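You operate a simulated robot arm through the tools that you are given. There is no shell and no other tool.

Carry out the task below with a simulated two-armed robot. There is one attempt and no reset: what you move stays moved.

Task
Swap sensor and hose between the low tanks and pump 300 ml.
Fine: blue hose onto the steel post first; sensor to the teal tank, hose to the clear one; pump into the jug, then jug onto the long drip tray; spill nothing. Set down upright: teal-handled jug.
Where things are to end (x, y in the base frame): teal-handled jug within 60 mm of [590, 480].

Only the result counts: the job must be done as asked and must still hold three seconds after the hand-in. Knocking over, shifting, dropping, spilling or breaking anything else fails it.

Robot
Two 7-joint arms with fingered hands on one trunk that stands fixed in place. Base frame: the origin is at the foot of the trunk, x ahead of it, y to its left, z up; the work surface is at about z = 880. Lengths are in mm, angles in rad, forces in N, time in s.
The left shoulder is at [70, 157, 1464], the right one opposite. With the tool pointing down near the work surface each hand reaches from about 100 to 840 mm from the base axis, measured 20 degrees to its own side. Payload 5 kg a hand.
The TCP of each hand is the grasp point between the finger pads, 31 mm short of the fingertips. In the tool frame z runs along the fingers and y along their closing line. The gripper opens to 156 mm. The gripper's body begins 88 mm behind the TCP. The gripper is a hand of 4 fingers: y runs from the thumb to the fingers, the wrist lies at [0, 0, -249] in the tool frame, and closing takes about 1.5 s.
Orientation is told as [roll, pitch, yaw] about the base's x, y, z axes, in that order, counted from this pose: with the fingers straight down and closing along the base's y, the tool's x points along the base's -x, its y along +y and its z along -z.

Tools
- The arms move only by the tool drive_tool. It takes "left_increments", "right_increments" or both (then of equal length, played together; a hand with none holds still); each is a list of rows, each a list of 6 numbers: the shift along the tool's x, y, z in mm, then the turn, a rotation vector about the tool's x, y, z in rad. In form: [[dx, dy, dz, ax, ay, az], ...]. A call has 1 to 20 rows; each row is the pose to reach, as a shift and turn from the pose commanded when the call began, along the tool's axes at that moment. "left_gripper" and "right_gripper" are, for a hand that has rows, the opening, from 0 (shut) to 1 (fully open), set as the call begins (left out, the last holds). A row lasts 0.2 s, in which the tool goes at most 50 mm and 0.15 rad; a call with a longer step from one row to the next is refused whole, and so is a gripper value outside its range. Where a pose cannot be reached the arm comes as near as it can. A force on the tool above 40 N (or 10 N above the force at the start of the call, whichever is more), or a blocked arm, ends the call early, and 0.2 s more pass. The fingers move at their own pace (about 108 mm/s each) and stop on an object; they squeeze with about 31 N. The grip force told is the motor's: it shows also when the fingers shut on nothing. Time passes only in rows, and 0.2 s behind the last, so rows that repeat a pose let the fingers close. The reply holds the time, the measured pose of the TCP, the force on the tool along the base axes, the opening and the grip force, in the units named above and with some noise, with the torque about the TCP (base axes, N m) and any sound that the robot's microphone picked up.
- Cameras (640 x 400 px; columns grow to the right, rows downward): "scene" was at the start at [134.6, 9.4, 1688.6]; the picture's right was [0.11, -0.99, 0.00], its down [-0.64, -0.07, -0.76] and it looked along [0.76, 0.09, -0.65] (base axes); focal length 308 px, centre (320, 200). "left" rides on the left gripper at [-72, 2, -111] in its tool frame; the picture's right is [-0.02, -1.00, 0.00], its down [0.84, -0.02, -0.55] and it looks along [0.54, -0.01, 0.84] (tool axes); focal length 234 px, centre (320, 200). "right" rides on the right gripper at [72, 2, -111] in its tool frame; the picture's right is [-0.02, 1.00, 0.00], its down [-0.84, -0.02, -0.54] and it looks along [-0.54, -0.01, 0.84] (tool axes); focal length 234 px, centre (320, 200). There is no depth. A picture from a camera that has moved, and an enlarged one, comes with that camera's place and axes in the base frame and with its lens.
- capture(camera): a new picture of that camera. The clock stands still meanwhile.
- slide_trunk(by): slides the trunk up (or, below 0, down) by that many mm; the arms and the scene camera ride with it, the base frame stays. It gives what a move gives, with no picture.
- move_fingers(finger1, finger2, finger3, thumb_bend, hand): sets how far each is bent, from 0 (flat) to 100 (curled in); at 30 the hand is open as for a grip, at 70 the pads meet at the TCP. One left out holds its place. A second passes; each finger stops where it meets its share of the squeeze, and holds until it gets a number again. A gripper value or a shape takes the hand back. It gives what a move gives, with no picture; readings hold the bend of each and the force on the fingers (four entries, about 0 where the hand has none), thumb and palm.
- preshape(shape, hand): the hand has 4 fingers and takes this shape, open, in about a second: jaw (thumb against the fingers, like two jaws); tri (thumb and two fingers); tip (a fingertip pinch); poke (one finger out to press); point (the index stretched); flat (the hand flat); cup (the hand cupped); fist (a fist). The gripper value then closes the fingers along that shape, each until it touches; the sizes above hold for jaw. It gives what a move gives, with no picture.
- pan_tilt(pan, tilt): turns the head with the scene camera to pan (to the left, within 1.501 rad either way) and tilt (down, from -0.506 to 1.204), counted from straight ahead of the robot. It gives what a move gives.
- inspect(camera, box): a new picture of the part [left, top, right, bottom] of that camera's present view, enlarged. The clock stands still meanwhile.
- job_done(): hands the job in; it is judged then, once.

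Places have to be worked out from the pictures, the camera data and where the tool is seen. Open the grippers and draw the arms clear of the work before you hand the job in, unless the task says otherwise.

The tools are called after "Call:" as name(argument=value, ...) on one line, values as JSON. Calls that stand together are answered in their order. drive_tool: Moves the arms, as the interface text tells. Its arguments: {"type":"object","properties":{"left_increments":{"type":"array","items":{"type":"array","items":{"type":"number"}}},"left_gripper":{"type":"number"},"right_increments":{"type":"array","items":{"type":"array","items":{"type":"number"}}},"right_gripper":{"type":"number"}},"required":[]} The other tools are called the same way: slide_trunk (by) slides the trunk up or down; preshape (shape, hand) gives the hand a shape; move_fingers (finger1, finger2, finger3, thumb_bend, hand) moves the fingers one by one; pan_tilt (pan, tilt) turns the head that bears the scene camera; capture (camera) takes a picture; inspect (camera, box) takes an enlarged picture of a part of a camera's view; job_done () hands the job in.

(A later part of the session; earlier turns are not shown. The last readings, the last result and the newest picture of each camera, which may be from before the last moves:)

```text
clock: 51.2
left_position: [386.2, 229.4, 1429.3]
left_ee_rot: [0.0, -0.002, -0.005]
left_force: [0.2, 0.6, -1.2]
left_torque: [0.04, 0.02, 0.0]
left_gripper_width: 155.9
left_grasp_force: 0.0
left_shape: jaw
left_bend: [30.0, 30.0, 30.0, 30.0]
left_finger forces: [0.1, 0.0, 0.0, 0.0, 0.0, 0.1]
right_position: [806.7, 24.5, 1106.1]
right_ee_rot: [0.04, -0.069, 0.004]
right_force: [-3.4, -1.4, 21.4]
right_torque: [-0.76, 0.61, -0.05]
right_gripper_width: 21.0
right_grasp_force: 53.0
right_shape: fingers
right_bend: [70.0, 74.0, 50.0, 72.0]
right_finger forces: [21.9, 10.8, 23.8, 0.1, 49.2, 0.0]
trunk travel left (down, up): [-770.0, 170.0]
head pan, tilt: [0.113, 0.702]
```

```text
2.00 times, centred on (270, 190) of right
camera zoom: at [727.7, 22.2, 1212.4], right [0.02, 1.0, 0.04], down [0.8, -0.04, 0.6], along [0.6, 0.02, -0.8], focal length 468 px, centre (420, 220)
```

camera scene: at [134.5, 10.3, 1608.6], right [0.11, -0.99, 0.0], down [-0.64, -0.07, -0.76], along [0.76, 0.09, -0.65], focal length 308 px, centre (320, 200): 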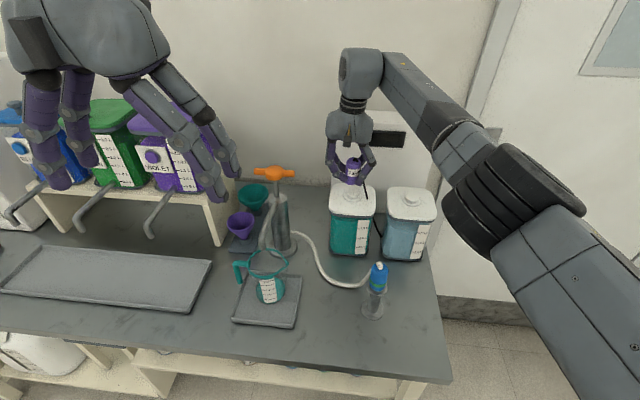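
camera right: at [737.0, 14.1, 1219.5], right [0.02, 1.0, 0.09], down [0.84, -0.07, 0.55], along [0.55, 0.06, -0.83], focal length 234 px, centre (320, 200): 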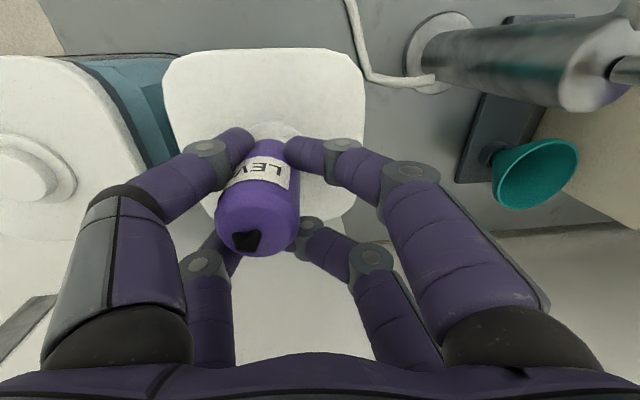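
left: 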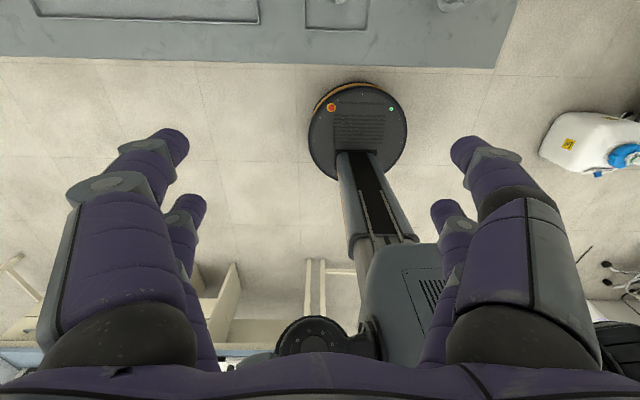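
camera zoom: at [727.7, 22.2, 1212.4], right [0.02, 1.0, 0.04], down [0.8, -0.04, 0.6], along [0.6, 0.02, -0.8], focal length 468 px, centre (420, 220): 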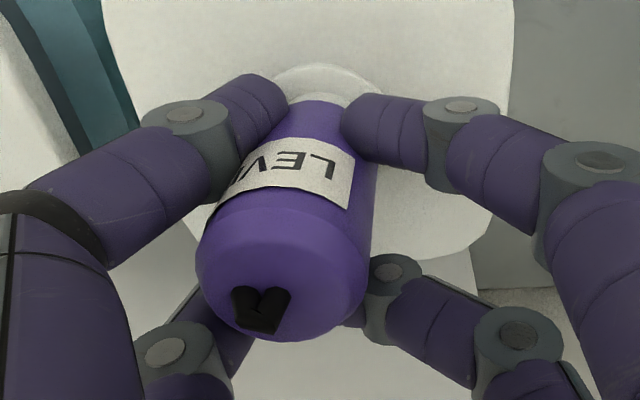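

It's still not engaged. I'll take a closer look at the cap's base against the knob from both cameras.

Call:
inspect(camera="scene", box=[338, 165, 373, 205])

Call:
inspect(camera="right", box=[235, 105, 305, 160])

```text
10.00 times, centred on (356, 185) of scene
camera zoom: at [130.6, 9.8, 1609.2], right [0.11, -0.99, 0.0], down [-0.64, -0.07, -0.77], along [0.76, 0.09, -0.64], focal length 3082 px, centre (-35, 350)
```

zoom: 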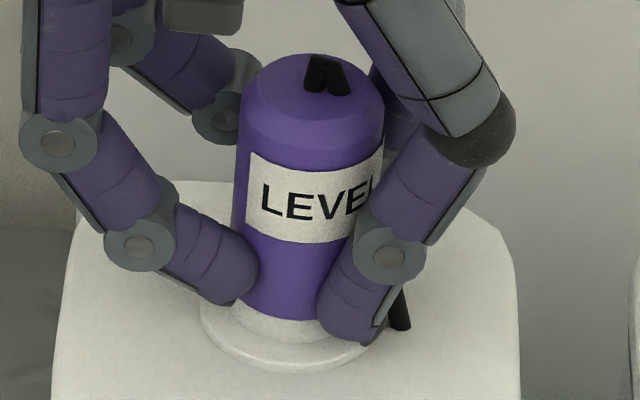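

```text
7.27 times, centred on (270, 132) of right
camera zoom: at [727.7, 22.2, 1212.4], right [0.02, 1.0, 0.04], down [0.8, -0.04, 0.6], along [0.6, 0.02, -0.8], focal length 1703 px, centre (684, 691)
```

zoom: 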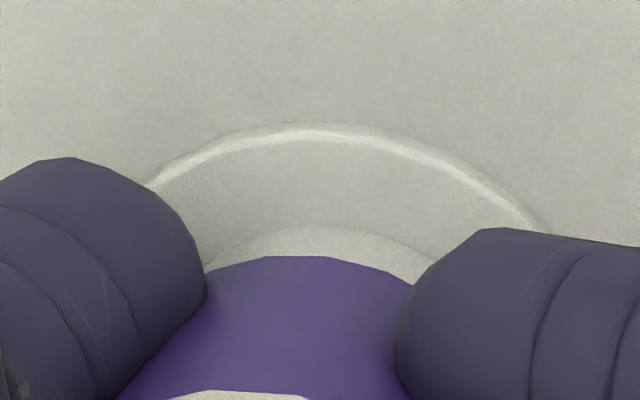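

The cap's near edge sits about 4–5 mm too far forward relative to the knob (the knob peeks out on my side), and I over-pitched slightly. I'll lift 3 mm, move back about 3 mm and undo part of the pitch, then look again.

Call:
drive_tool(right_increments=[[0, 0.1, -3, 0, 0, 0], [2.6, 0.1, -3.2, 0, 0.04, 0], [2.6, 0.1, -3.2, 0, 0.04, 0]])

Call:
inspect(camera="scene", box=[338, 165, 373, 205])

Call:
inspect(camera="right", box=[235, 105, 305, 160])

Call:
inspect(camera="right", box=[190, 90, 350, 290])

```text
clock: 52.0
left_position: [388.1, 229.7, 1427.6]
left_ee_rot: [0.001, -0.001, -0.006]
left_force: [-0.7, 0.7, 0.6]
left_torque: [-0.01, 0.0, 0.02]
left_gripper_width: 156.1
left_grasp_force: 0.0
left_shape: jaw
left_bend: [30.0, 30.0, 30.0, 30.0]
left_finger forces: [0.1, 0.1, 0.1, 0.0, 0.1, 0.1]
right_position: [804.6, 24.7, 1105.7]
right_ee_rot: [0.042, -0.025, 0.005]
right_force: [3.2, 1.8, 11.4]
right_torque: [-0.43, 0.05, 0.11]
right_gripper_width: 20.7
right_grasp_force: 53.9
right_shape: fingers
right_bend: [70.0, 74.0, 50.0, 72.0]
right_finger forces: [20.8, 9.2, 29.8, 0.1, 47.7, 0.1]
trunk travel left (down, up): [-770.0, 170.0]
head pan, tilt: [0.113, 0.702]
```

```text
10.00 times, centred on (356, 185) of scene
camera zoom: at [133.1, 9.8, 1608.7], right [0.11, -0.99, 0.0], down [-0.64, -0.07, -0.76], along [0.76, 0.09, -0.64], focal length 3082 px, centre (-35, 350)
```

zoom: 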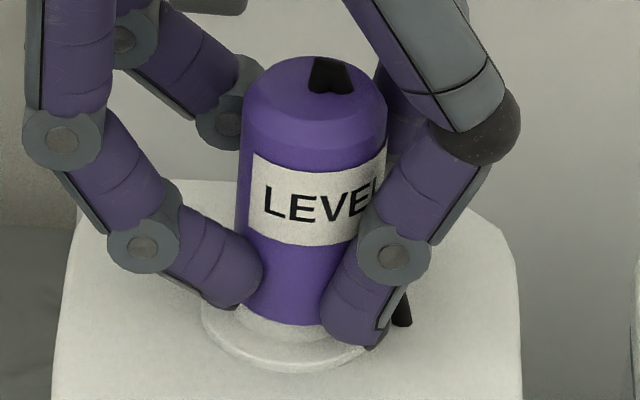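

```text
7.27 times, centred on (270, 132) of right
camera zoom: at [731.0, 21.3, 1215.2], right [0.02, 1.0, 0.04], down [0.82, -0.04, 0.56], along [0.57, 0.02, -0.82], focal length 1703 px, centre (684, 691)
```

zoom: 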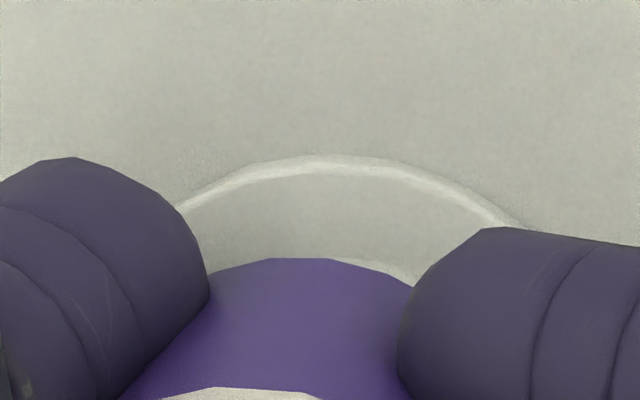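

```text
2.00 times, centred on (270, 190) of right
camera zoom: at [731.0, 21.3, 1215.2], right [0.02, 1.0, 0.04], down [0.82, -0.04, 0.56], along [0.57, 0.02, -0.82], focal length 468 px, centre (420, 220)
```

zoom: 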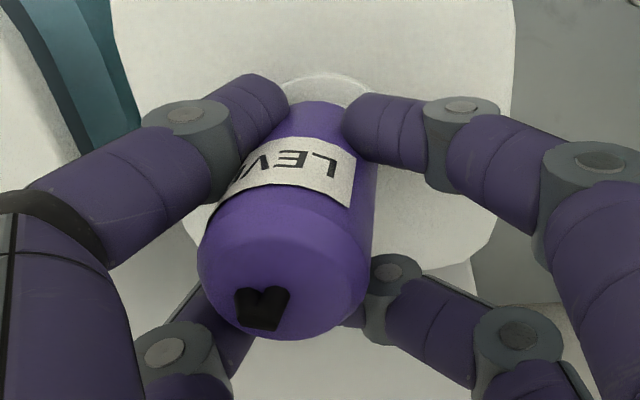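

The fore-aft alignment is good now; the cap is about 2 mm toward -y of the knob. I'll lift slightly, shift +2 mm in y and press.

Call:
drive_tool(right_increments=[[0, 0.1, -2.5, 0, 0, 0], [0, 2.1, -2.5, 0, 0, 0], [0, 2.1, -2, 0, 0, 0], [0, 2, 0, 0, 0, 0], [0, 1.9, 2, 0, 0, 0], [0, 1.9, 3, 0, 0, 0]])

Call:
inspect(camera="scene", box=[335, 140, 405, 210])

Call:
inspect(camera="right", box=[235, 105, 305, 160])

```text
clock: 53.4
left_position: [387.5, 230.6, 1428.0]
left_ee_rot: [0.002, -0.001, -0.005]
left_force: [0.1, -0.4, -1.2]
left_torque: [-0.01, 0.02, 0.02]
left_gripper_width: 156.1
left_grasp_force: 0.1
left_shape: jaw
left_bend: [30.0, 30.0, 30.0, 30.0]
left_finger forces: [0.0, 0.0, 0.1, 0.0, 0.0, 0.0]
right_position: [804.4, 27.4, 1106.7]
right_ee_rot: [0.043, -0.03, 0.007]
right_force: [5.6, -0.3, 20.7]
right_torque: [-0.82, 0.12, 0.27]
right_gripper_width: 20.6
right_grasp_force: 54.1
right_shape: fingers
right_bend: [70.0, 74.0, 50.0, 72.0]
right_finger forces: [19.0, 12.0, 29.0, 0.0, 48.7, 0.1]
trunk travel left (down, up): [-770.0, 170.0]
head pan, tilt: [0.113, 0.702]
```

```text
5.71 times, centred on (370, 175) of scene
camera zoom: at [132.4, 10.1, 1609.1], right [0.11, -0.99, 0.0], down [-0.64, -0.07, -0.77], along [0.76, 0.09, -0.64], focal length 1761 px, centre (34, 343)
```

zoom: 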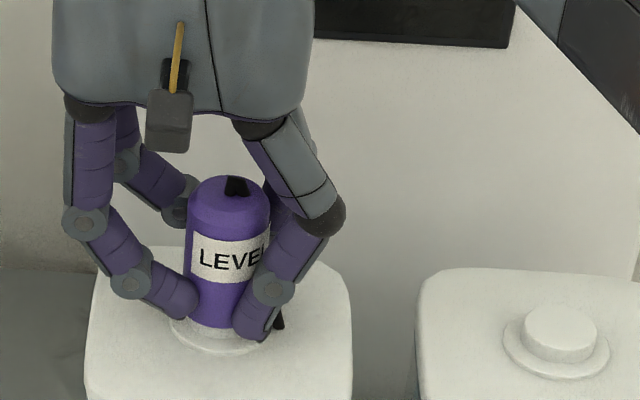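

```text
7.27 times, centred on (270, 132) of right
camera zoom: at [730.7, 24.0, 1214.8], right [0.02, 1.0, 0.04], down [0.82, -0.04, 0.57], along [0.57, 0.02, -0.82], focal length 1703 px, centre (684, 691)
```

zoom: 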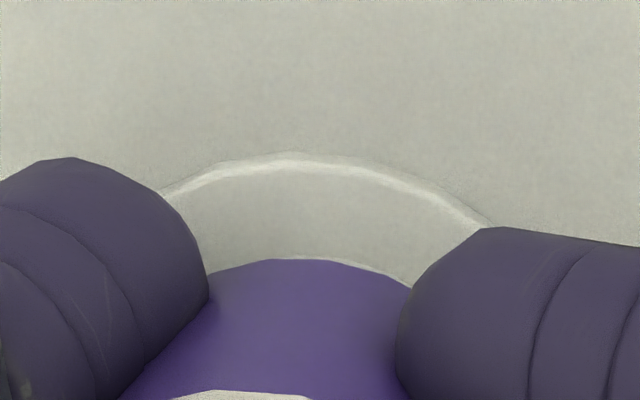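

The position now matches the earlier seated pose within about a millimetre, yet it doesn't latch. Possibly it must first be lifted clear before it can engage again, so I'll raise it 20 mm and come straight back down.

Call:
drive_tool(right_increments=[[-0.2, 0.4, -10, 0, 0, 0], [-0.6, 0.9, -20, 0, 0, 0], [-0.6, 0.9, -20, 0, 0, 0]])

Call:
inspect(camera="scene", box=[338, 155, 373, 205])

Call:
inspect(camera="right", box=[190, 90, 350, 290])

```text
clock: 54.2
left_position: [390.8, 231.2, 1427.4]
left_ee_rot: [0.001, 0.0, -0.006]
left_force: [0.0, -0.7, -0.5]
left_torque: [-0.02, -0.03, 0.01]
left_gripper_width: 155.8
left_grasp_force: 0.0
left_shape: jaw
left_bend: [30.0, 30.0, 30.0, 30.0]
left_finger forces: [0.1, 0.0, 0.0, 0.0, 0.1, 0.0]
right_position: [805.4, 27.8, 1122.1]
right_ee_rot: [0.039, -0.024, 0.005]
right_force: [0.2, 1.1, -1.4]
right_torque: [0.03, 0.03, 0.01]
right_gripper_width: 20.9
right_grasp_force: 51.4
right_shape: fingers
right_bend: [70.0, 74.0, 50.0, 72.0]
right_finger forces: [18.1, 8.4, 28.1, 0.0, 48.7, 0.0]
trunk travel left (down, up): [-770.0, 170.0]
head pan, tilt: [0.113, 0.702]
```

```text
8.00 times, centred on (356, 180) of scene
camera zoom: at [134.4, 10.2, 1608.6], right [0.11, -0.99, 0.0], down [-0.64, -0.07, -0.76], along [0.76, 0.09, -0.65], focal length 2466 px, centre (36, 360)
```

zoom: 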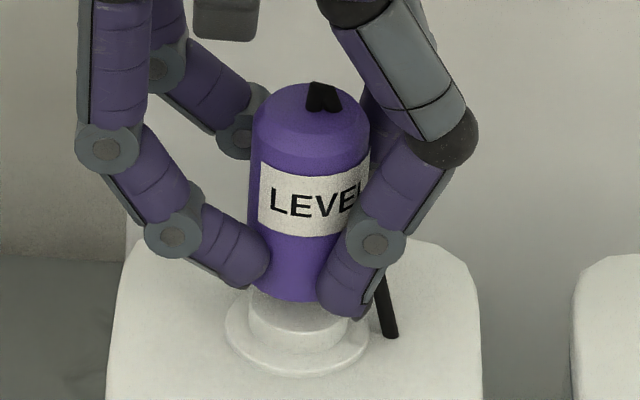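

```text
2.00 times, centred on (270, 190) of right
camera zoom: at [731.9, 24.1, 1231.2], right [0.02, 1.0, 0.04], down [0.83, -0.04, 0.56], along [0.56, 0.02, -0.83], focal length 468 px, centre (420, 220)
```

zoom: 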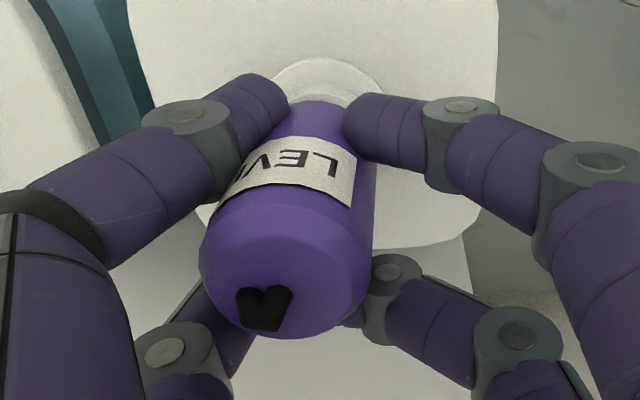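

I have a clear view of the cap just above the knob now. I'll zoom in further to measure the lateral offset exactly.

Call:
inspect(camera="scene", box=[342, 164, 370, 204])

Call:
inspect(camera="right", box=[230, 100, 310, 160])

```text
10.00 times, centred on (356, 184) of scene
camera zoom: at [134.4, 10.2, 1608.6], right [0.11, -0.99, 0.0], down [-0.64, -0.07, -0.76], along [0.76, 0.09, -0.65], focal length 3082 px, centre (-40, 360)
```

zoom: 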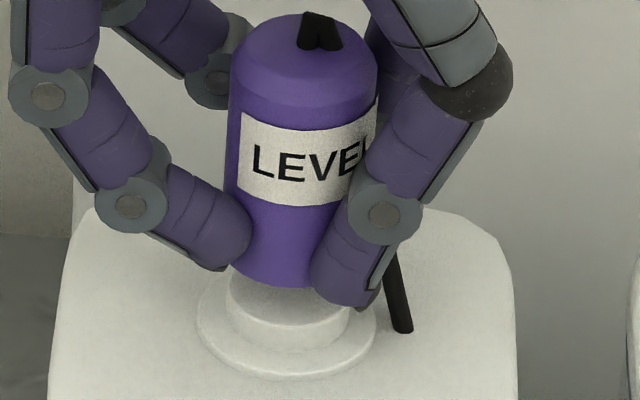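

```text
6.67 times, centred on (270, 130) of right
camera zoom: at [731.9, 24.1, 1231.2], right [0.02, 1.0, 0.04], down [0.83, -0.04, 0.56], along [0.56, 0.02, -0.83], focal length 1561 px, centre (653, 667)
```

zoom: 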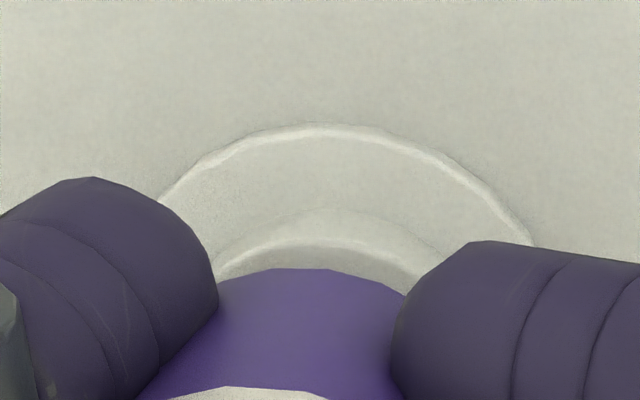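

From both views the cap is centred over the knob within under 1 mm and upright. I'll go straight down and press.

Call:
drive_tool(right_increments=[[0.2, -0.3, 6, 0, 0, 0], [0.35, -0.5, 12, 0, 0, 0], [0.45, -0.65, 15, 0, 0, 0], [0.5, -0.75, 17, 0, 0, 0], [0.55, -0.8, 19, 0, 0, 0]])

Call:
inspect(camera="scene", box=[335, 130, 415, 210])

```text
clock: 55.4
left_position: [389.3, 230.6, 1428.3]
left_ee_rot: [-0.002, 0.0, -0.005]
left_force: [-0.2, -0.5, -0.1]
left_torque: [0.01, -0.02, 0.02]
left_gripper_width: 156.1
left_grasp_force: 0.1
left_shape: jaw
left_bend: [30.0, 30.0, 30.0, 30.0]
left_finger forces: [0.0, 0.1, 0.1, 0.1, 0.1, 0.1]
right_position: [805.6, 28.4, 1106.7]
right_ee_rot: [0.043, -0.027, 0.005]
right_force: [2.5, -1.7, 11.4]
right_torque: [-0.55, 0.11, 0.15]
right_gripper_width: 20.8
right_grasp_force: 53.2
right_shape: fingers
right_bend: [70.0, 74.0, 50.0, 72.0]
right_finger forces: [18.0, 11.2, 27.8, 0.1, 48.6, 0.0]
trunk travel left (down, up): [-770.0, 170.0]
head pan, tilt: [0.113, 0.702]
```

```text
5.00 times, centred on (375, 170) of scene
camera zoom: at [133.4, 10.0, 1608.9], right [0.11, -0.99, 0.0], down [-0.64, -0.07, -0.76], along [0.76, 0.09, -0.64], focal length 1541 px, centre (45, 350)
```

zoom: 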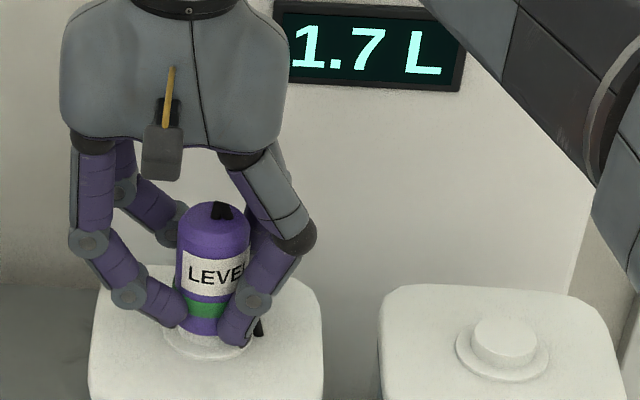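

It's seated again: green band, display 1.7 L. Now for a balanced release: finger 1, finger 2 and the thumb open together by a small amount while finger 3 just holds where it is.

Call:
move_fingers(hand="right", finger1=60, finger2=60, finger3=51, thumb_bend=60)

Call:
capture(camera="right")

Call:
inspect(camera="scene", box=[335, 130, 415, 210])

```text
clock: 56.4
left_position: [389.0, 227.5, 1428.7]
left_ee_rot: [0.002, -0.002, -0.005]
left_force: [-0.4, 0.1, -0.3]
left_torque: [-0.04, 0.01, 0.0]
left_gripper_width: 155.9
left_grasp_force: 0.1
left_shape: jaw
left_bend: [30.0, 30.0, 30.0, 30.0]
left_finger forces: [0.0, 0.0, 0.1, 0.0, 0.1, 0.0]
right_position: [804.1, 24.2, 1107.5]
right_ee_rot: [0.042, -0.029, 0.004]
right_force: [11.4, -15.9, 27.5]
right_torque: [-1.32, -0.33, 0.63]
right_gripper_width: 57.6
right_grasp_force: 34.2
right_shape: fingers
right_bend: [60.0, 60.0, 55.0, 57.0]
right_finger forces: [0.0, 0.0, 37.2, 0.0, 31.8, 0.0]
trunk travel left (down, up): [-770.0, 170.0]
head pan, tilt: [0.113, 0.702]
```

```text
taken
camera right: at [731.0, 21.1, 1216.3], right [0.02, 1.0, 0.04], down [0.82, -0.04, 0.57], along [0.57, 0.02, -0.82], focal length 234 px, centre (320, 200)
```

right: 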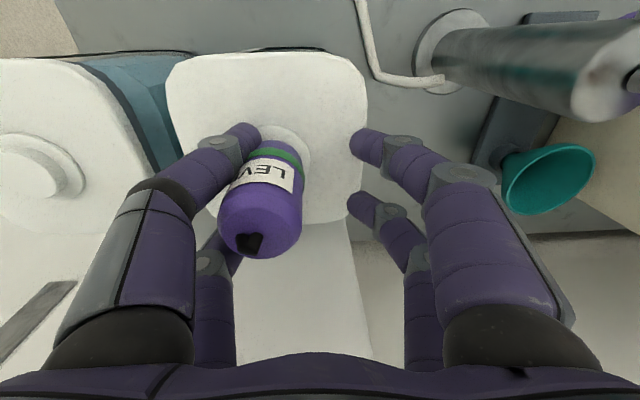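

```text
5.00 times, centred on (375, 170) of scene
camera zoom: at [132.4, 6.7, 1608.9], right [0.11, -0.99, 0.0], down [-0.64, -0.07, -0.77], along [0.76, 0.09, -0.64], focal length 1541 px, centre (45, 350)
```

zoom: 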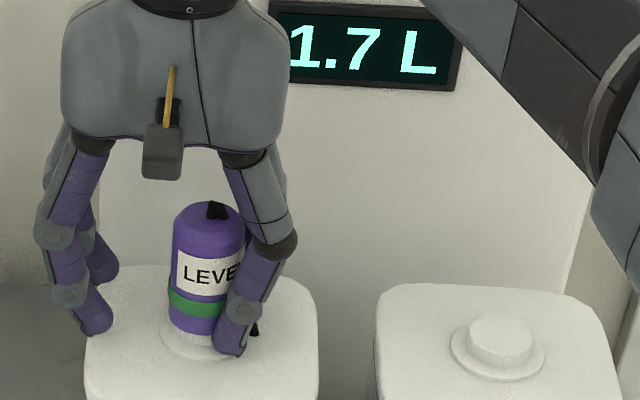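

Fingers 1 and 2 are free and the sensor is still seated (green, 1.7 L). Next I'll open the thumb while finger 3 holds its current bend, which should remove the squeeze between those two.

Call:
move_fingers(hand="right", finger3=55, thumb_bend=48)

Call:
capture(camera="right")

Call:
inspect(camera="scene", box=[335, 130, 415, 210])

```text
clock: 57.4
left_position: [389.7, 231.9, 1428.4]
left_ee_rot: [0.001, -0.001, -0.007]
left_force: [-0.5, -1.2, -0.1]
left_torque: [0.0, -0.01, 0.0]
left_gripper_width: 156.0
left_grasp_force: 0.1
left_shape: jaw
left_bend: [30.0, 30.0, 30.0, 30.0]
left_finger forces: [0.1, 0.0, 0.0, 0.0, 0.1, 0.0]
right_position: [804.5, 29.3, 1107.3]
right_ee_rot: [0.041, -0.027, 0.006]
right_force: [13.9, -2.1, 23.4]
right_torque: [-1.03, -0.61, 0.33]
right_gripper_width: 64.0
right_grasp_force: 28.7
right_shape: fingers
right_bend: [60.0, 60.0, 52.0, 48.0]
right_finger forces: [0.0, 0.1, 36.5, 0.0, 21.9, 0.1]
trunk travel left (down, up): [-770.0, 170.0]
head pan, tilt: [0.113, 0.702]
```

```text
taken
camera right: at [731.3, 24.8, 1215.5], right [0.02, 1.0, 0.04], down [0.82, -0.04, 0.57], along [0.57, 0.03, -0.82], focal length 234 px, centre (320, 200)
```

right: 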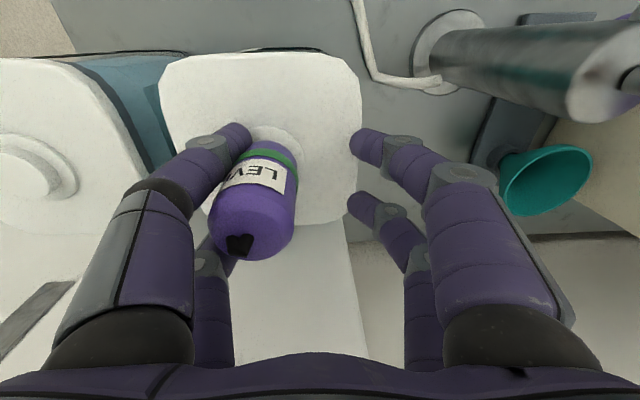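

```text
5.00 times, centred on (375, 170) of scene
camera zoom: at [133.4, 9.4, 1608.8], right [0.11, -0.99, 0.0], down [-0.64, -0.07, -0.76], along [0.76, 0.09, -0.64], focal length 1541 px, centre (45, 350)
```

zoom: 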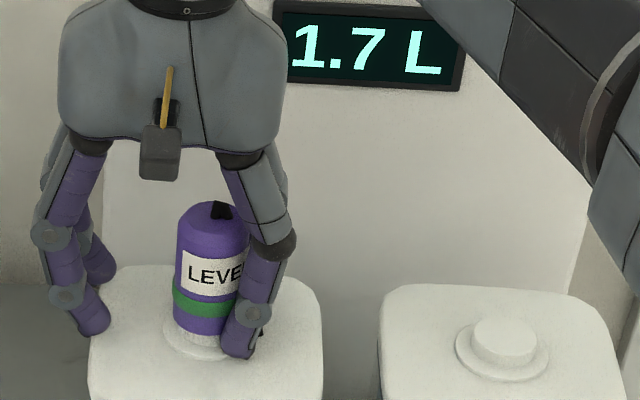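

Good: the thumb's load is dropping and the sensor stays seated. The hand now pushes the cap about 14 N toward -x through finger 3, so I'll move the hand 2 mm in +x to relieve that.

Call:
drive_tool(right_increments=[[-1, 0, 0, 0, 0, 0], [-2, 0, 0, 0, 0, 0], [-2, 0, 0, 0, 0, 0]])

Call:
inspect(camera="scene", box=[335, 130, 415, 210])

```text
clock: 58.2
left_position: [386.9, 230.6, 1428.9]
left_ee_rot: [-0.002, -0.002, -0.003]
left_force: [-0.4, 0.3, -1.0]
left_torque: [-0.01, 0.0, 0.0]
left_gripper_width: 156.1
left_grasp_force: 0.1
left_shape: jaw
left_bend: [30.0, 30.0, 30.0, 30.0]
left_finger forces: [0.1, 0.1, 0.0, 0.1, 0.1, 0.0]
right_position: [805.1, 27.7, 1106.7]
right_ee_rot: [0.043, -0.026, 0.007]
right_force: [5.1, -0.8, 23.1]
right_torque: [-1.02, -0.37, -0.06]
right_gripper_width: 62.9
right_grasp_force: 26.8
right_shape: fingers
right_bend: [60.0, 60.0, 53.0, 49.0]
right_finger forces: [0.0, 0.0, 30.2, 0.0, 23.4, 0.0]
trunk travel left (down, up): [-770.0, 170.0]
head pan, tilt: [0.113, 0.702]
```

```text
5.00 times, centred on (375, 170) of scene
camera zoom: at [131.7, 9.8, 1608.9], right [0.11, -0.99, 0.0], down [-0.64, -0.07, -0.77], along [0.76, 0.09, -0.64], focal length 1541 px, centre (45, 350)
```

zoom: 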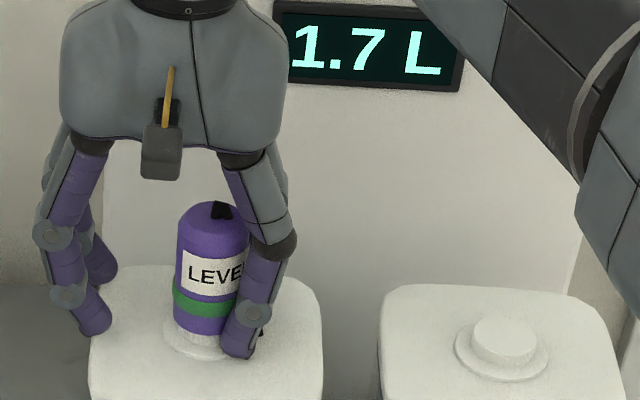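

Finger 3's load fell to 30 N. I'll continue opening the thumb in a small step while finger 3 holds.

Call:
move_fingers(hand="right", finger3=53, thumb_bend=43)

Call:
inspect(camera="scene", box=[335, 130, 415, 210])

Call:
capture(camera="right")

```text
clock: 59.2
left_position: [390.9, 231.5, 1426.4]
left_ee_rot: [0.0, 0.0, -0.005]
left_force: [-0.7, 0.2, 0.3]
left_torque: [-0.01, -0.03, 0.02]
left_gripper_width: 155.8
left_grasp_force: 0.0
left_shape: jaw
left_bend: [30.0, 30.0, 30.0, 30.0]
left_finger forces: [0.1, 0.1, 0.0, 0.0, 0.0, 0.0]
right_position: [807.3, 26.8, 1102.1]
right_ee_rot: [0.04, -0.022, 0.005]
right_force: [1.1, -0.8, -1.1]
right_torque: [0.05, -0.09, 0.04]
right_gripper_width: 75.7
right_grasp_force: 1.9
right_shape: fingers
right_bend: [60.0, 60.0, 53.0, 43.0]
right_finger forces: [0.1, 0.0, 2.6, 0.0, 1.2, 0.0]
trunk travel left (down, up): [-770.0, 170.0]
head pan, tilt: [0.113, 0.702]
```

```text
5.00 times, centred on (375, 170) of scene
camera zoom: at [135.1, 9.8, 1608.4], right [0.11, -0.99, 0.0], down [-0.64, -0.07, -0.76], along [0.76, 0.09, -0.65], focal length 1541 px, centre (45, 350)
```

zoom: 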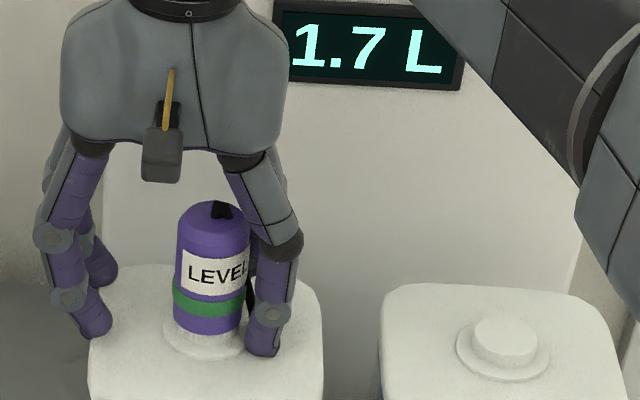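

```text
taken
camera right: at [733.9, 24.0, 1212.4], right [0.02, 1.0, 0.04], down [0.83, -0.04, 0.56], along [0.56, 0.02, -0.83], focal length 234 px, centre (320, 200)
```

right: 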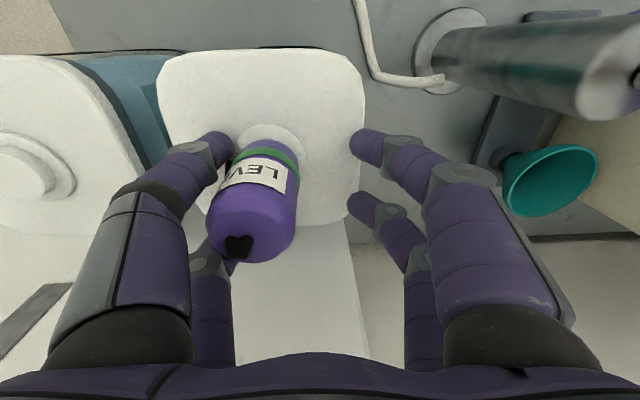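

Released: the forces are nearly zero and the sensor is still seated, reading 1.7 L. I'll open the remaining digits fully.

Call:
move_fingers(hand="right", finger3=40, thumb_bend=34)

Call:
capture(camera="right")

Call:
inspect(camera="scene", box=[335, 130, 415, 210])

```text
clock: 60.2
left_position: [390.3, 230.2, 1428.1]
left_ee_rot: [-0.001, -0.003, -0.005]
left_force: [-0.4, -0.7, -0.4]
left_torque: [0.02, 0.03, 0.01]
left_gripper_width: 156.1
left_grasp_force: 0.1
left_shape: jaw
left_bend: [30.0, 30.0, 30.0, 30.0]
left_finger forces: [0.0, 0.1, 0.0, 0.0, 0.0, 0.0]
right_position: [807.0, 29.5, 1104.2]
right_ee_rot: [0.041, -0.025, 0.005]
right_force: [0.5, -0.8, -1.4]
right_torque: [0.01, 0.0, 0.02]
right_gripper_width: 92.7
right_grasp_force: 0.1
right_shape: fingers
right_bend: [60.0, 60.0, 40.0, 34.0]
right_finger forces: [0.1, 0.0, 0.0, 0.1, 0.0, 0.0]
trunk travel left (down, up): [-770.0, 170.0]
head pan, tilt: [0.113, 0.702]
```

```text
taken
camera right: at [733.6, 24.2, 1213.5], right [0.02, 1.0, 0.04], down [0.82, -0.04, 0.56], along [0.56, 0.02, -0.82], focal length 234 px, centre (320, 200)
```

right: 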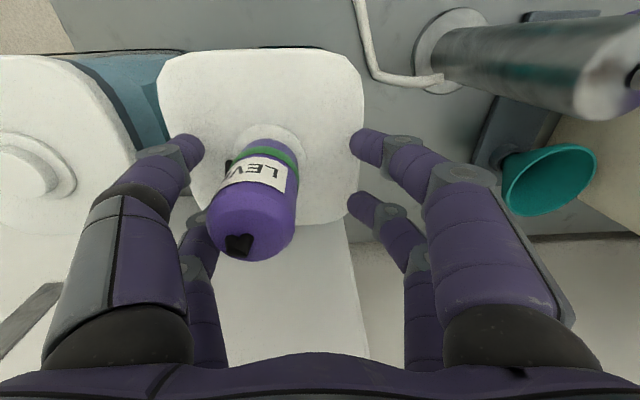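

```text
5.00 times, centred on (375, 170) of scene
camera zoom: at [134.4, 10.0, 1608.6], right [0.11, -0.99, 0.0], down [-0.64, -0.07, -0.76], along [0.76, 0.09, -0.65], focal length 1541 px, centre (45, 350)
```

zoom: 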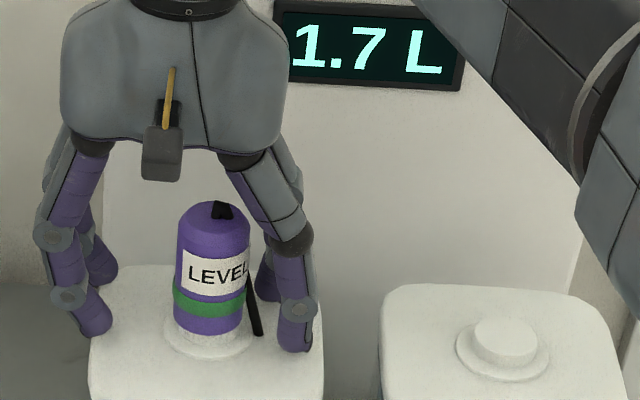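

The sensor is done: seated on the teal tank, with the hand fully open around it. I'll raise the hand straight up, level it out, and head over to the hose cap on the post.

Call:
drive_tool(right_increments=[[-0.6, 1, -25, 0, 0, 0], [-1.5, 2.5, -60, 0, 0, 0], [-2.5, 4.1, -100, 0, 0, 0], [-3, 5, -130, 0, 0, 0], [-3, 5, -130, 0.041, 0.025, 0.005]])

Call:
capture(camera="scene")

```text
clock: 61.4
left_position: [389.8, 230.0, 1426.6]
left_ee_rot: [-0.001, 0.002, -0.005]
left_force: [-0.1, 0.1, 0.4]
left_torque: [0.03, -0.01, -0.02]
left_gripper_width: 156.0
left_grasp_force: 0.0
left_shape: jaw
left_bend: [30.0, 30.0, 30.0, 30.0]
left_finger forces: [0.1, 0.1, 0.0, 0.0, 0.1, 0.1]
right_position: [795.1, 25.3, 1233.7]
right_ee_rot: [0.0, 0.001, -0.001]
right_force: [0.4, 0.0, 0.5]
right_torque: [0.02, -0.02, 0.02]
right_gripper_width: 92.7
right_grasp_force: 0.1
right_shape: fingers
right_bend: [60.0, 60.0, 40.0, 34.0]
right_finger forces: [0.0, 0.0, 0.0, 0.0, 0.1, 0.0]
right hand out of reach, approached as far as the arm can: row 5
trunk travel left (down, up): [-770.0, 170.0]
head pan, tilt: [0.113, 0.702]
```

```text
taken
camera scene: at [135.1, 9.1, 1608.5], right [0.11, -0.99, 0.0], down [-0.64, -0.07, -0.76], along [0.76, 0.09, -0.65], focal length 308 px, centre (320, 200)
```

scene: 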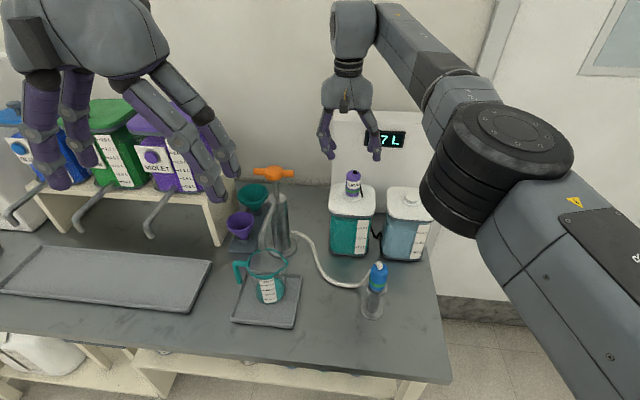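

Now over to the post. To avoid the fork-wedging I'll pinch the hose cap diametrically with just the far digit pair, so I'll place the TCP about 23 mm behind the cap axis.

Call:
drive_tool(right_increments=[[40, -12, 0, 0, 0, 0], [85, -30, 5, 0, 0, 0], [130, -48, 12, 0, 0, 0], [175, -66, 20, 0, 0, 0], [215, -84, 28, 0, 0, 0], [245, -98, 34, 0, 0, 0], [252, -100, 34, 0, 0, 0], [252, -100, 34, 0, 0, 0]], right_gripper=0.55)

Call:
capture(camera="right")

Call:
inspect(camera="right", box=[250, 60, 390, 230])

Call:
inspect(camera="scene", box=[340, 240, 420, 340])

```text
clock: 63.2
left_position: [389.6, 229.8, 1428.2]
left_ee_rot: [0.0, 0.0, -0.005]
left_force: [1.1, 0.3, -0.5]
left_torque: [0.0, 0.0, 0.01]
left_gripper_width: 155.8
left_grasp_force: 0.0
left_shape: jaw
left_bend: [30.0, 30.0, 30.0, 30.0]
left_finger forces: [0.0, 0.0, 0.0, 0.1, 0.1, 0.0]
right_position: [544.5, -74.5, 1198.8]
right_ee_rot: [0.0, 0.001, 0.0]
right_force: [0.5, -0.7, -0.4]
right_torque: [0.02, -0.01, 0.01]
right_gripper_width: 86.0
right_grasp_force: 0.0
right_shape: jaw
right_bend: [72.0, 72.0, 72.0, 70.0]
right_finger forces: [0.0, 0.0, 0.1, 0.0, 0.0, 0.1]
trunk travel left (down, up): [-770.0, 170.0]
head pan, tilt: [0.113, 0.702]
```

```text
taken
camera right: at [474.0, -73.3, 1309.3], right [0.02, 1.0, 0.0], down [0.84, -0.02, 0.54], along [0.54, -0.01, -0.84], focal length 234 px, centre (320, 200)
```

right: 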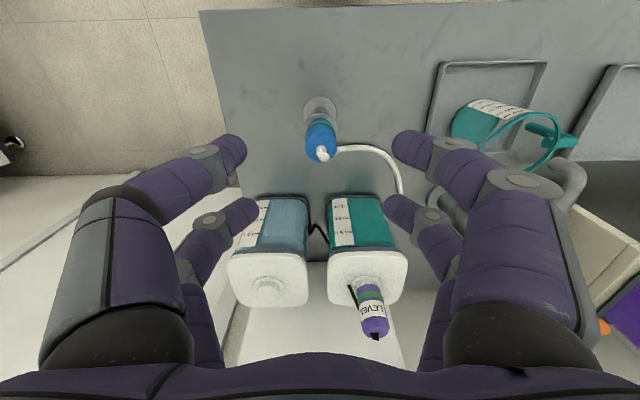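

```text
2.35 times, centred on (320, 145) of right
camera zoom: at [474.0, -73.3, 1309.3], right [0.02, 1.0, 0.0], down [0.84, -0.02, 0.54], along [0.54, -0.01, -0.84], focal length 551 px, centre (320, 329)
```

zoom: 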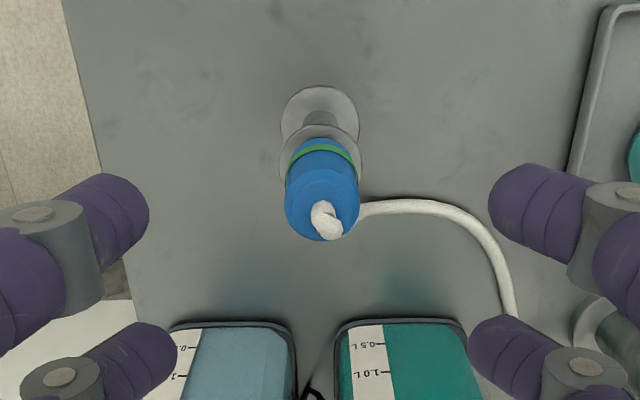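

```text
4.00 times, centred on (380, 290) of scene
camera zoom: at [135.1, 8.5, 1608.5], right [0.11, -0.99, 0.0], down [-0.64, -0.07, -0.76], along [0.76, 0.09, -0.65], focal length 1233 px, centre (80, -160)
```

zoom: 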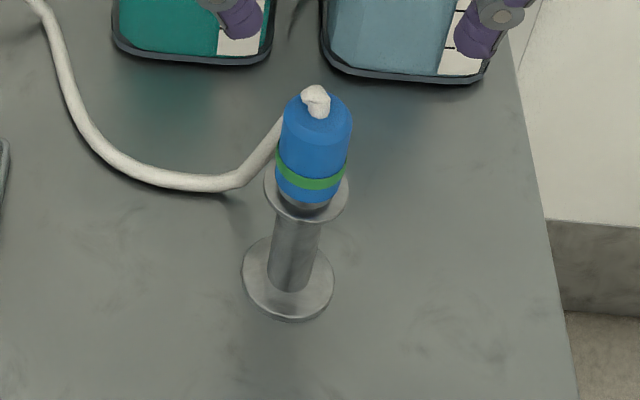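

The cap axis is at about (568, -74). I'll shift back 2.5 mm and descend alongside it so the far digit pair straddles the cap.

Call:
drive_tool(right_increments=[[2.5, 0.4, 30, 0, 0, 0], [2.5, 0.4, 70, 0, 0, 0], [2.5, 0.4, 110, 0, 0, 0], [2.5, 0.4, 145, 0, 0, 0], [2.5, 0.4, 168, 0, 0, 0], [2.5, 0.4, 168, 0, 0, 0]])

Call:
capture(camera="right")

Call:
inspect(camera="scene", box=[340, 240, 420, 340])

```text
clock: 64.6
left_position: [389.9, 230.4, 1427.5]
left_ee_rot: [0.0, -0.001, -0.005]
left_force: [-0.3, 0.1, 0.0]
left_torque: [-0.05, -0.01, 0.0]
left_gripper_width: 155.8
left_grasp_force: 0.0
left_shape: jaw
left_bend: [30.0, 30.0, 30.0, 30.0]
left_finger forces: [0.0, 0.1, 0.0, 0.1, 0.0, 0.1]
right_position: [541.9, -73.6, 1028.9]
right_ee_rot: [0.002, 0.0, -0.002]
right_force: [-1.0, -0.8, -0.6]
right_torque: [-0.01, -0.01, 0.02]
right_gripper_width: 85.8
right_grasp_force: 0.1
right_shape: jaw
right_bend: [72.0, 72.0, 72.0, 70.0]
right_finger forces: [0.0, 0.1, 0.0, 0.1, 0.0, 0.0]
trunk travel left (down, up): [-770.0, 170.0]
head pan, tilt: [0.113, 0.702]
```

```text
taken
camera right: at [471.6, -71.7, 1139.8], right [0.02, 1.0, 0.0], down [0.84, -0.02, 0.54], along [0.54, -0.01, -0.84], focal length 234 px, centre (320, 200)
```

right: 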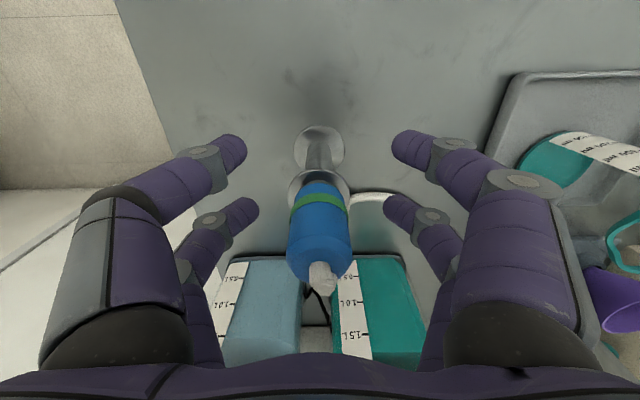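

```text
4.00 times, centred on (380, 290) of scene
camera zoom: at [134.4, 10.0, 1608.6], right [0.11, -0.99, 0.0], down [-0.64, -0.07, -0.76], along [0.76, 0.09, -0.65], focal length 1233 px, centre (80, -160)
```

zoom: 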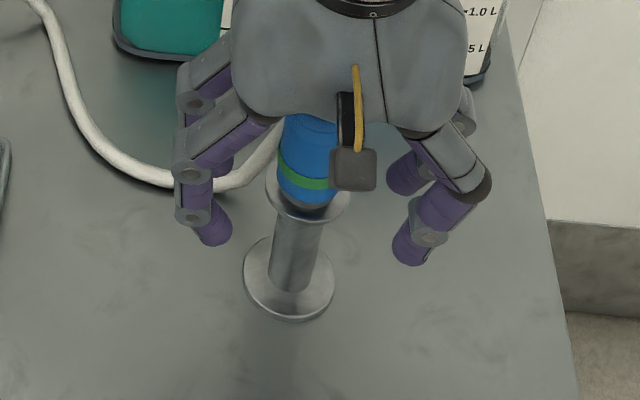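

The far digit pair is level with the cap's axis. I'll close the gripper.

Call:
drive_tool(right_increments=[[0, 0, 0, 0, 0, 0], [0, 0, 0, 0, 0, 0], [0, 0, 0, 0, 0, 0], [0, 0, 0, 0, 0, 0], [0, 0, 0, 0, 0, 0], [0, 0, 0, 0, 0, 0], [0, 0, 0, 0, 0, 0]], right_gripper=0.0)

Call:
capture(camera="right")

Call:
inspect(camera="scene", box=[340, 240, 420, 340])

```text
clock: 66.2
left_position: [388.8, 230.4, 1428.2]
left_ee_rot: [0.0, 0.001, -0.006]
left_force: [-0.2, -0.5, -0.5]
left_torque: [-0.01, 0.01, -0.01]
left_gripper_width: 155.9
left_grasp_force: 0.0
left_shape: jaw
left_bend: [30.0, 30.0, 30.0, 30.0]
left_finger forces: [0.0, 0.0, 0.1, 0.1, 0.0, 0.0]
right_position: [542.0, -73.7, 1028.2]
right_ee_rot: [0.0, 0.002, 0.0]
right_force: [-0.7, -0.1, -4.8]
right_torque: [0.01, 0.1, -0.01]
right_gripper_width: 0.4
right_grasp_force: 30.7
right_shape: jaw
right_bend: [70.0, 73.0, 73.0, 70.0]
right_finger forces: [0.0, 27.1, 26.9, 0.0, 0.0, 0.0]
trunk travel left (down, up): [-770.0, 170.0]
head pan, tilt: [0.113, 0.702]
```

```text
taken
camera right: at [471.8, -71.8, 1139.7], right [0.02, 1.0, 0.0], down [0.84, -0.02, 0.54], along [0.54, -0.01, -0.84], focal length 234 px, centre (320, 200)
```

right: 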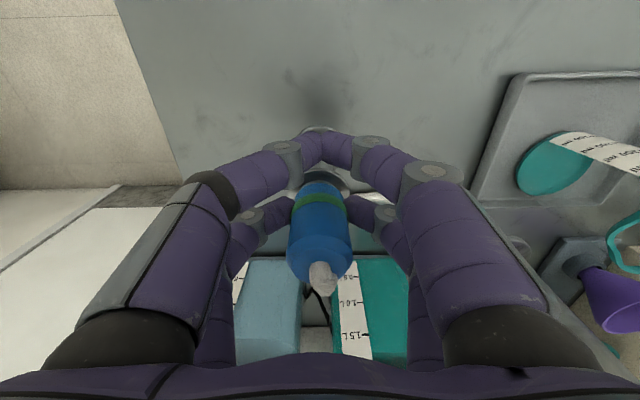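

```text
4.00 times, centred on (380, 290) of scene
camera zoom: at [134.9, 9.8, 1608.5], right [0.11, -0.99, 0.0], down [-0.64, -0.07, -0.76], along [0.76, 0.09, -0.65], focal length 1233 px, centre (80, -160)
```

zoom: 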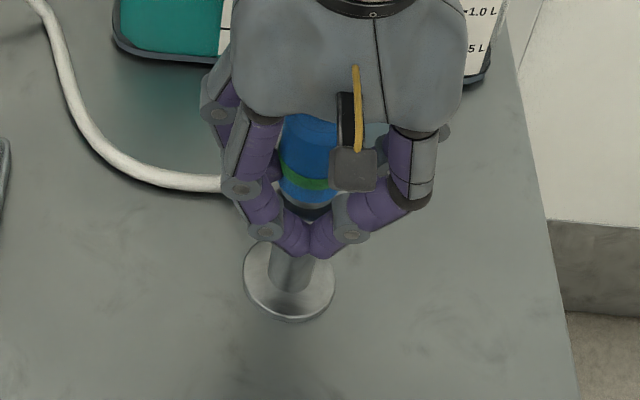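

A clean, balanced pinch (27 N each on fingers 2 and 3). I'll lift slowly off the post.

Call:
drive_tool(right_increments=[[0, 0, -3, 0, 0, 0], [0, 0, -7, 0, 0, 0], [0, 0, -15, 0, 0, 0], [0, 0, -40, 0, 0, 0], [0, 0, -80, 0, 0, 0], [0, 0, -80, 0, 0, 0]])

Call:
capture(camera="right")

Call:
inspect(camera="scene", box=[340, 210, 430, 330])

```text
clock: 67.6
left_position: [390.5, 231.0, 1427.5]
left_ee_rot: [-0.002, 0.0, -0.005]
left_force: [0.4, 0.1, -0.4]
left_torque: [-0.01, 0.0, -0.03]
left_gripper_width: 156.1
left_grasp_force: 0.1
left_shape: jaw
left_bend: [30.0, 30.0, 30.0, 30.0]
left_finger forces: [0.1, 0.0, 0.0, 0.0, 0.2, 0.1]
right_position: [542.0, -71.6, 1109.2]
right_ee_rot: [0.0, 0.0, 0.001]
right_force: [0.3, 0.2, -0.1]
right_torque: [-0.02, 0.0, 0.01]
right_gripper_width: 0.4
right_grasp_force: 31.5
right_shape: jaw
right_bend: [70.0, 73.0, 73.0, 70.0]
right_finger forces: [0.0, 28.0, 28.0, 0.1, 0.0, 0.0]
trunk travel left (down, up): [-770.0, 170.0]
head pan, tilt: [0.113, 0.702]
```

```text
taken
camera right: at [471.5, -70.6, 1220.6], right [0.02, 1.0, 0.0], down [0.84, -0.02, 0.54], along [0.54, -0.01, -0.84], focal length 234 px, centre (320, 200)
```

right: 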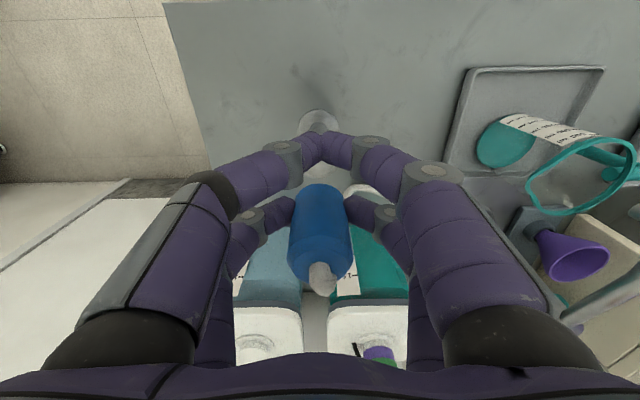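

```text
3.33 times, centred on (385, 270) of scene
camera zoom: at [135.1, 9.7, 1608.5], right [0.11, -0.99, 0.0], down [-0.64, -0.07, -0.76], along [0.76, 0.09, -0.65], focal length 1027 px, centre (103, -33)
```

zoom: 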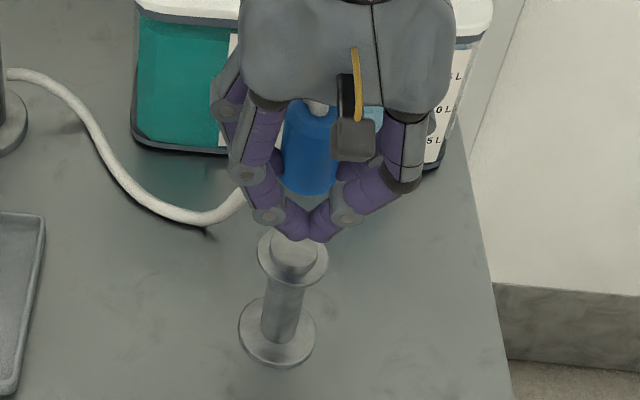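

The hose cap is held steadily (28/28 N). I'll raise it and carry it over to the clear tank.

Call:
drive_tool(right_increments=[[0, 0, -40, 0, 0, 0], [-10, -5, -85, 0, 0, 0], [-45, -20, -115, 0, 0, 0], [-90, -38, -121, 0, 0, 0], [-135, -57, -121, 0, 0, 0], [-180, -76, -121, 0, 0, 0], [-215, -91, -121, 0, 0, 0], [-226, -93, -121, 0, 0, 0], [-226, -93, -121, 0, 0, 0]])

Call:
capture(camera="right")

Call:
inspect(camera="scene", box=[360, 90, 450, 220])

```text
clock: 69.6
left_position: [389.9, 230.6, 1427.2]
left_ee_rot: [0.001, 0.0, -0.005]
left_force: [0.8, -0.4, 0.1]
left_torque: [-0.01, -0.03, -0.01]
left_gripper_width: 155.9
left_grasp_force: 0.0
left_shape: jaw
left_bend: [30.0, 30.0, 30.0, 30.0]
left_finger forces: [0.0, 0.0, 0.0, 0.0, 0.0, 0.0]
right_position: [767.3, -166.7, 1228.7]
right_ee_rot: [0.001, 0.0, 0.0]
right_force: [0.1, -0.2, -0.5]
right_torque: [-0.01, -0.02, 0.02]
right_gripper_width: 0.6
right_grasp_force: 30.5
right_shape: jaw
right_bend: [70.0, 73.0, 73.0, 70.0]
right_finger forces: [0.1, 27.5, 27.5, 0.0, 0.1, 0.0]
trunk travel left (down, up): [-770.0, 170.0]
head pan, tilt: [0.113, 0.702]
```

```text
taken
camera right: at [697.2, -165.1, 1341.1], right [0.02, 1.0, 0.0], down [0.84, -0.02, 0.54], along [0.54, -0.01, -0.84], focal length 234 px, centre (320, 200)
```

right: 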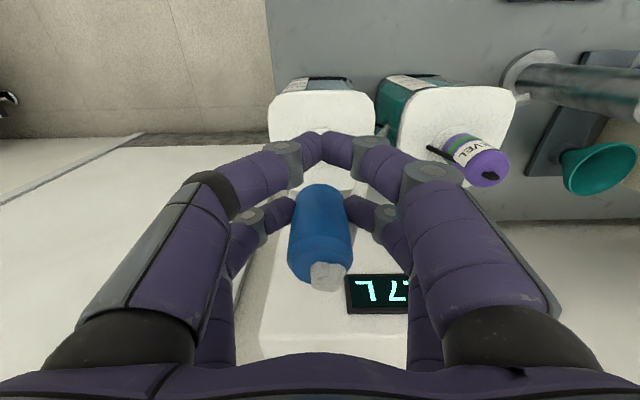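

```text
3.08 times, centred on (405, 155) of scene
camera zoom: at [134.6, 9.7, 1608.6], right [0.11, -0.99, 0.0], down [-0.64, -0.07, -0.76], along [0.76, 0.09, -0.65], focal length 948 px, centre (58, 338)
```

zoom: 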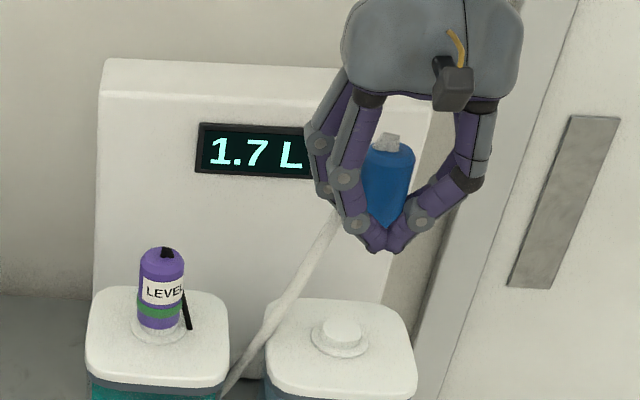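

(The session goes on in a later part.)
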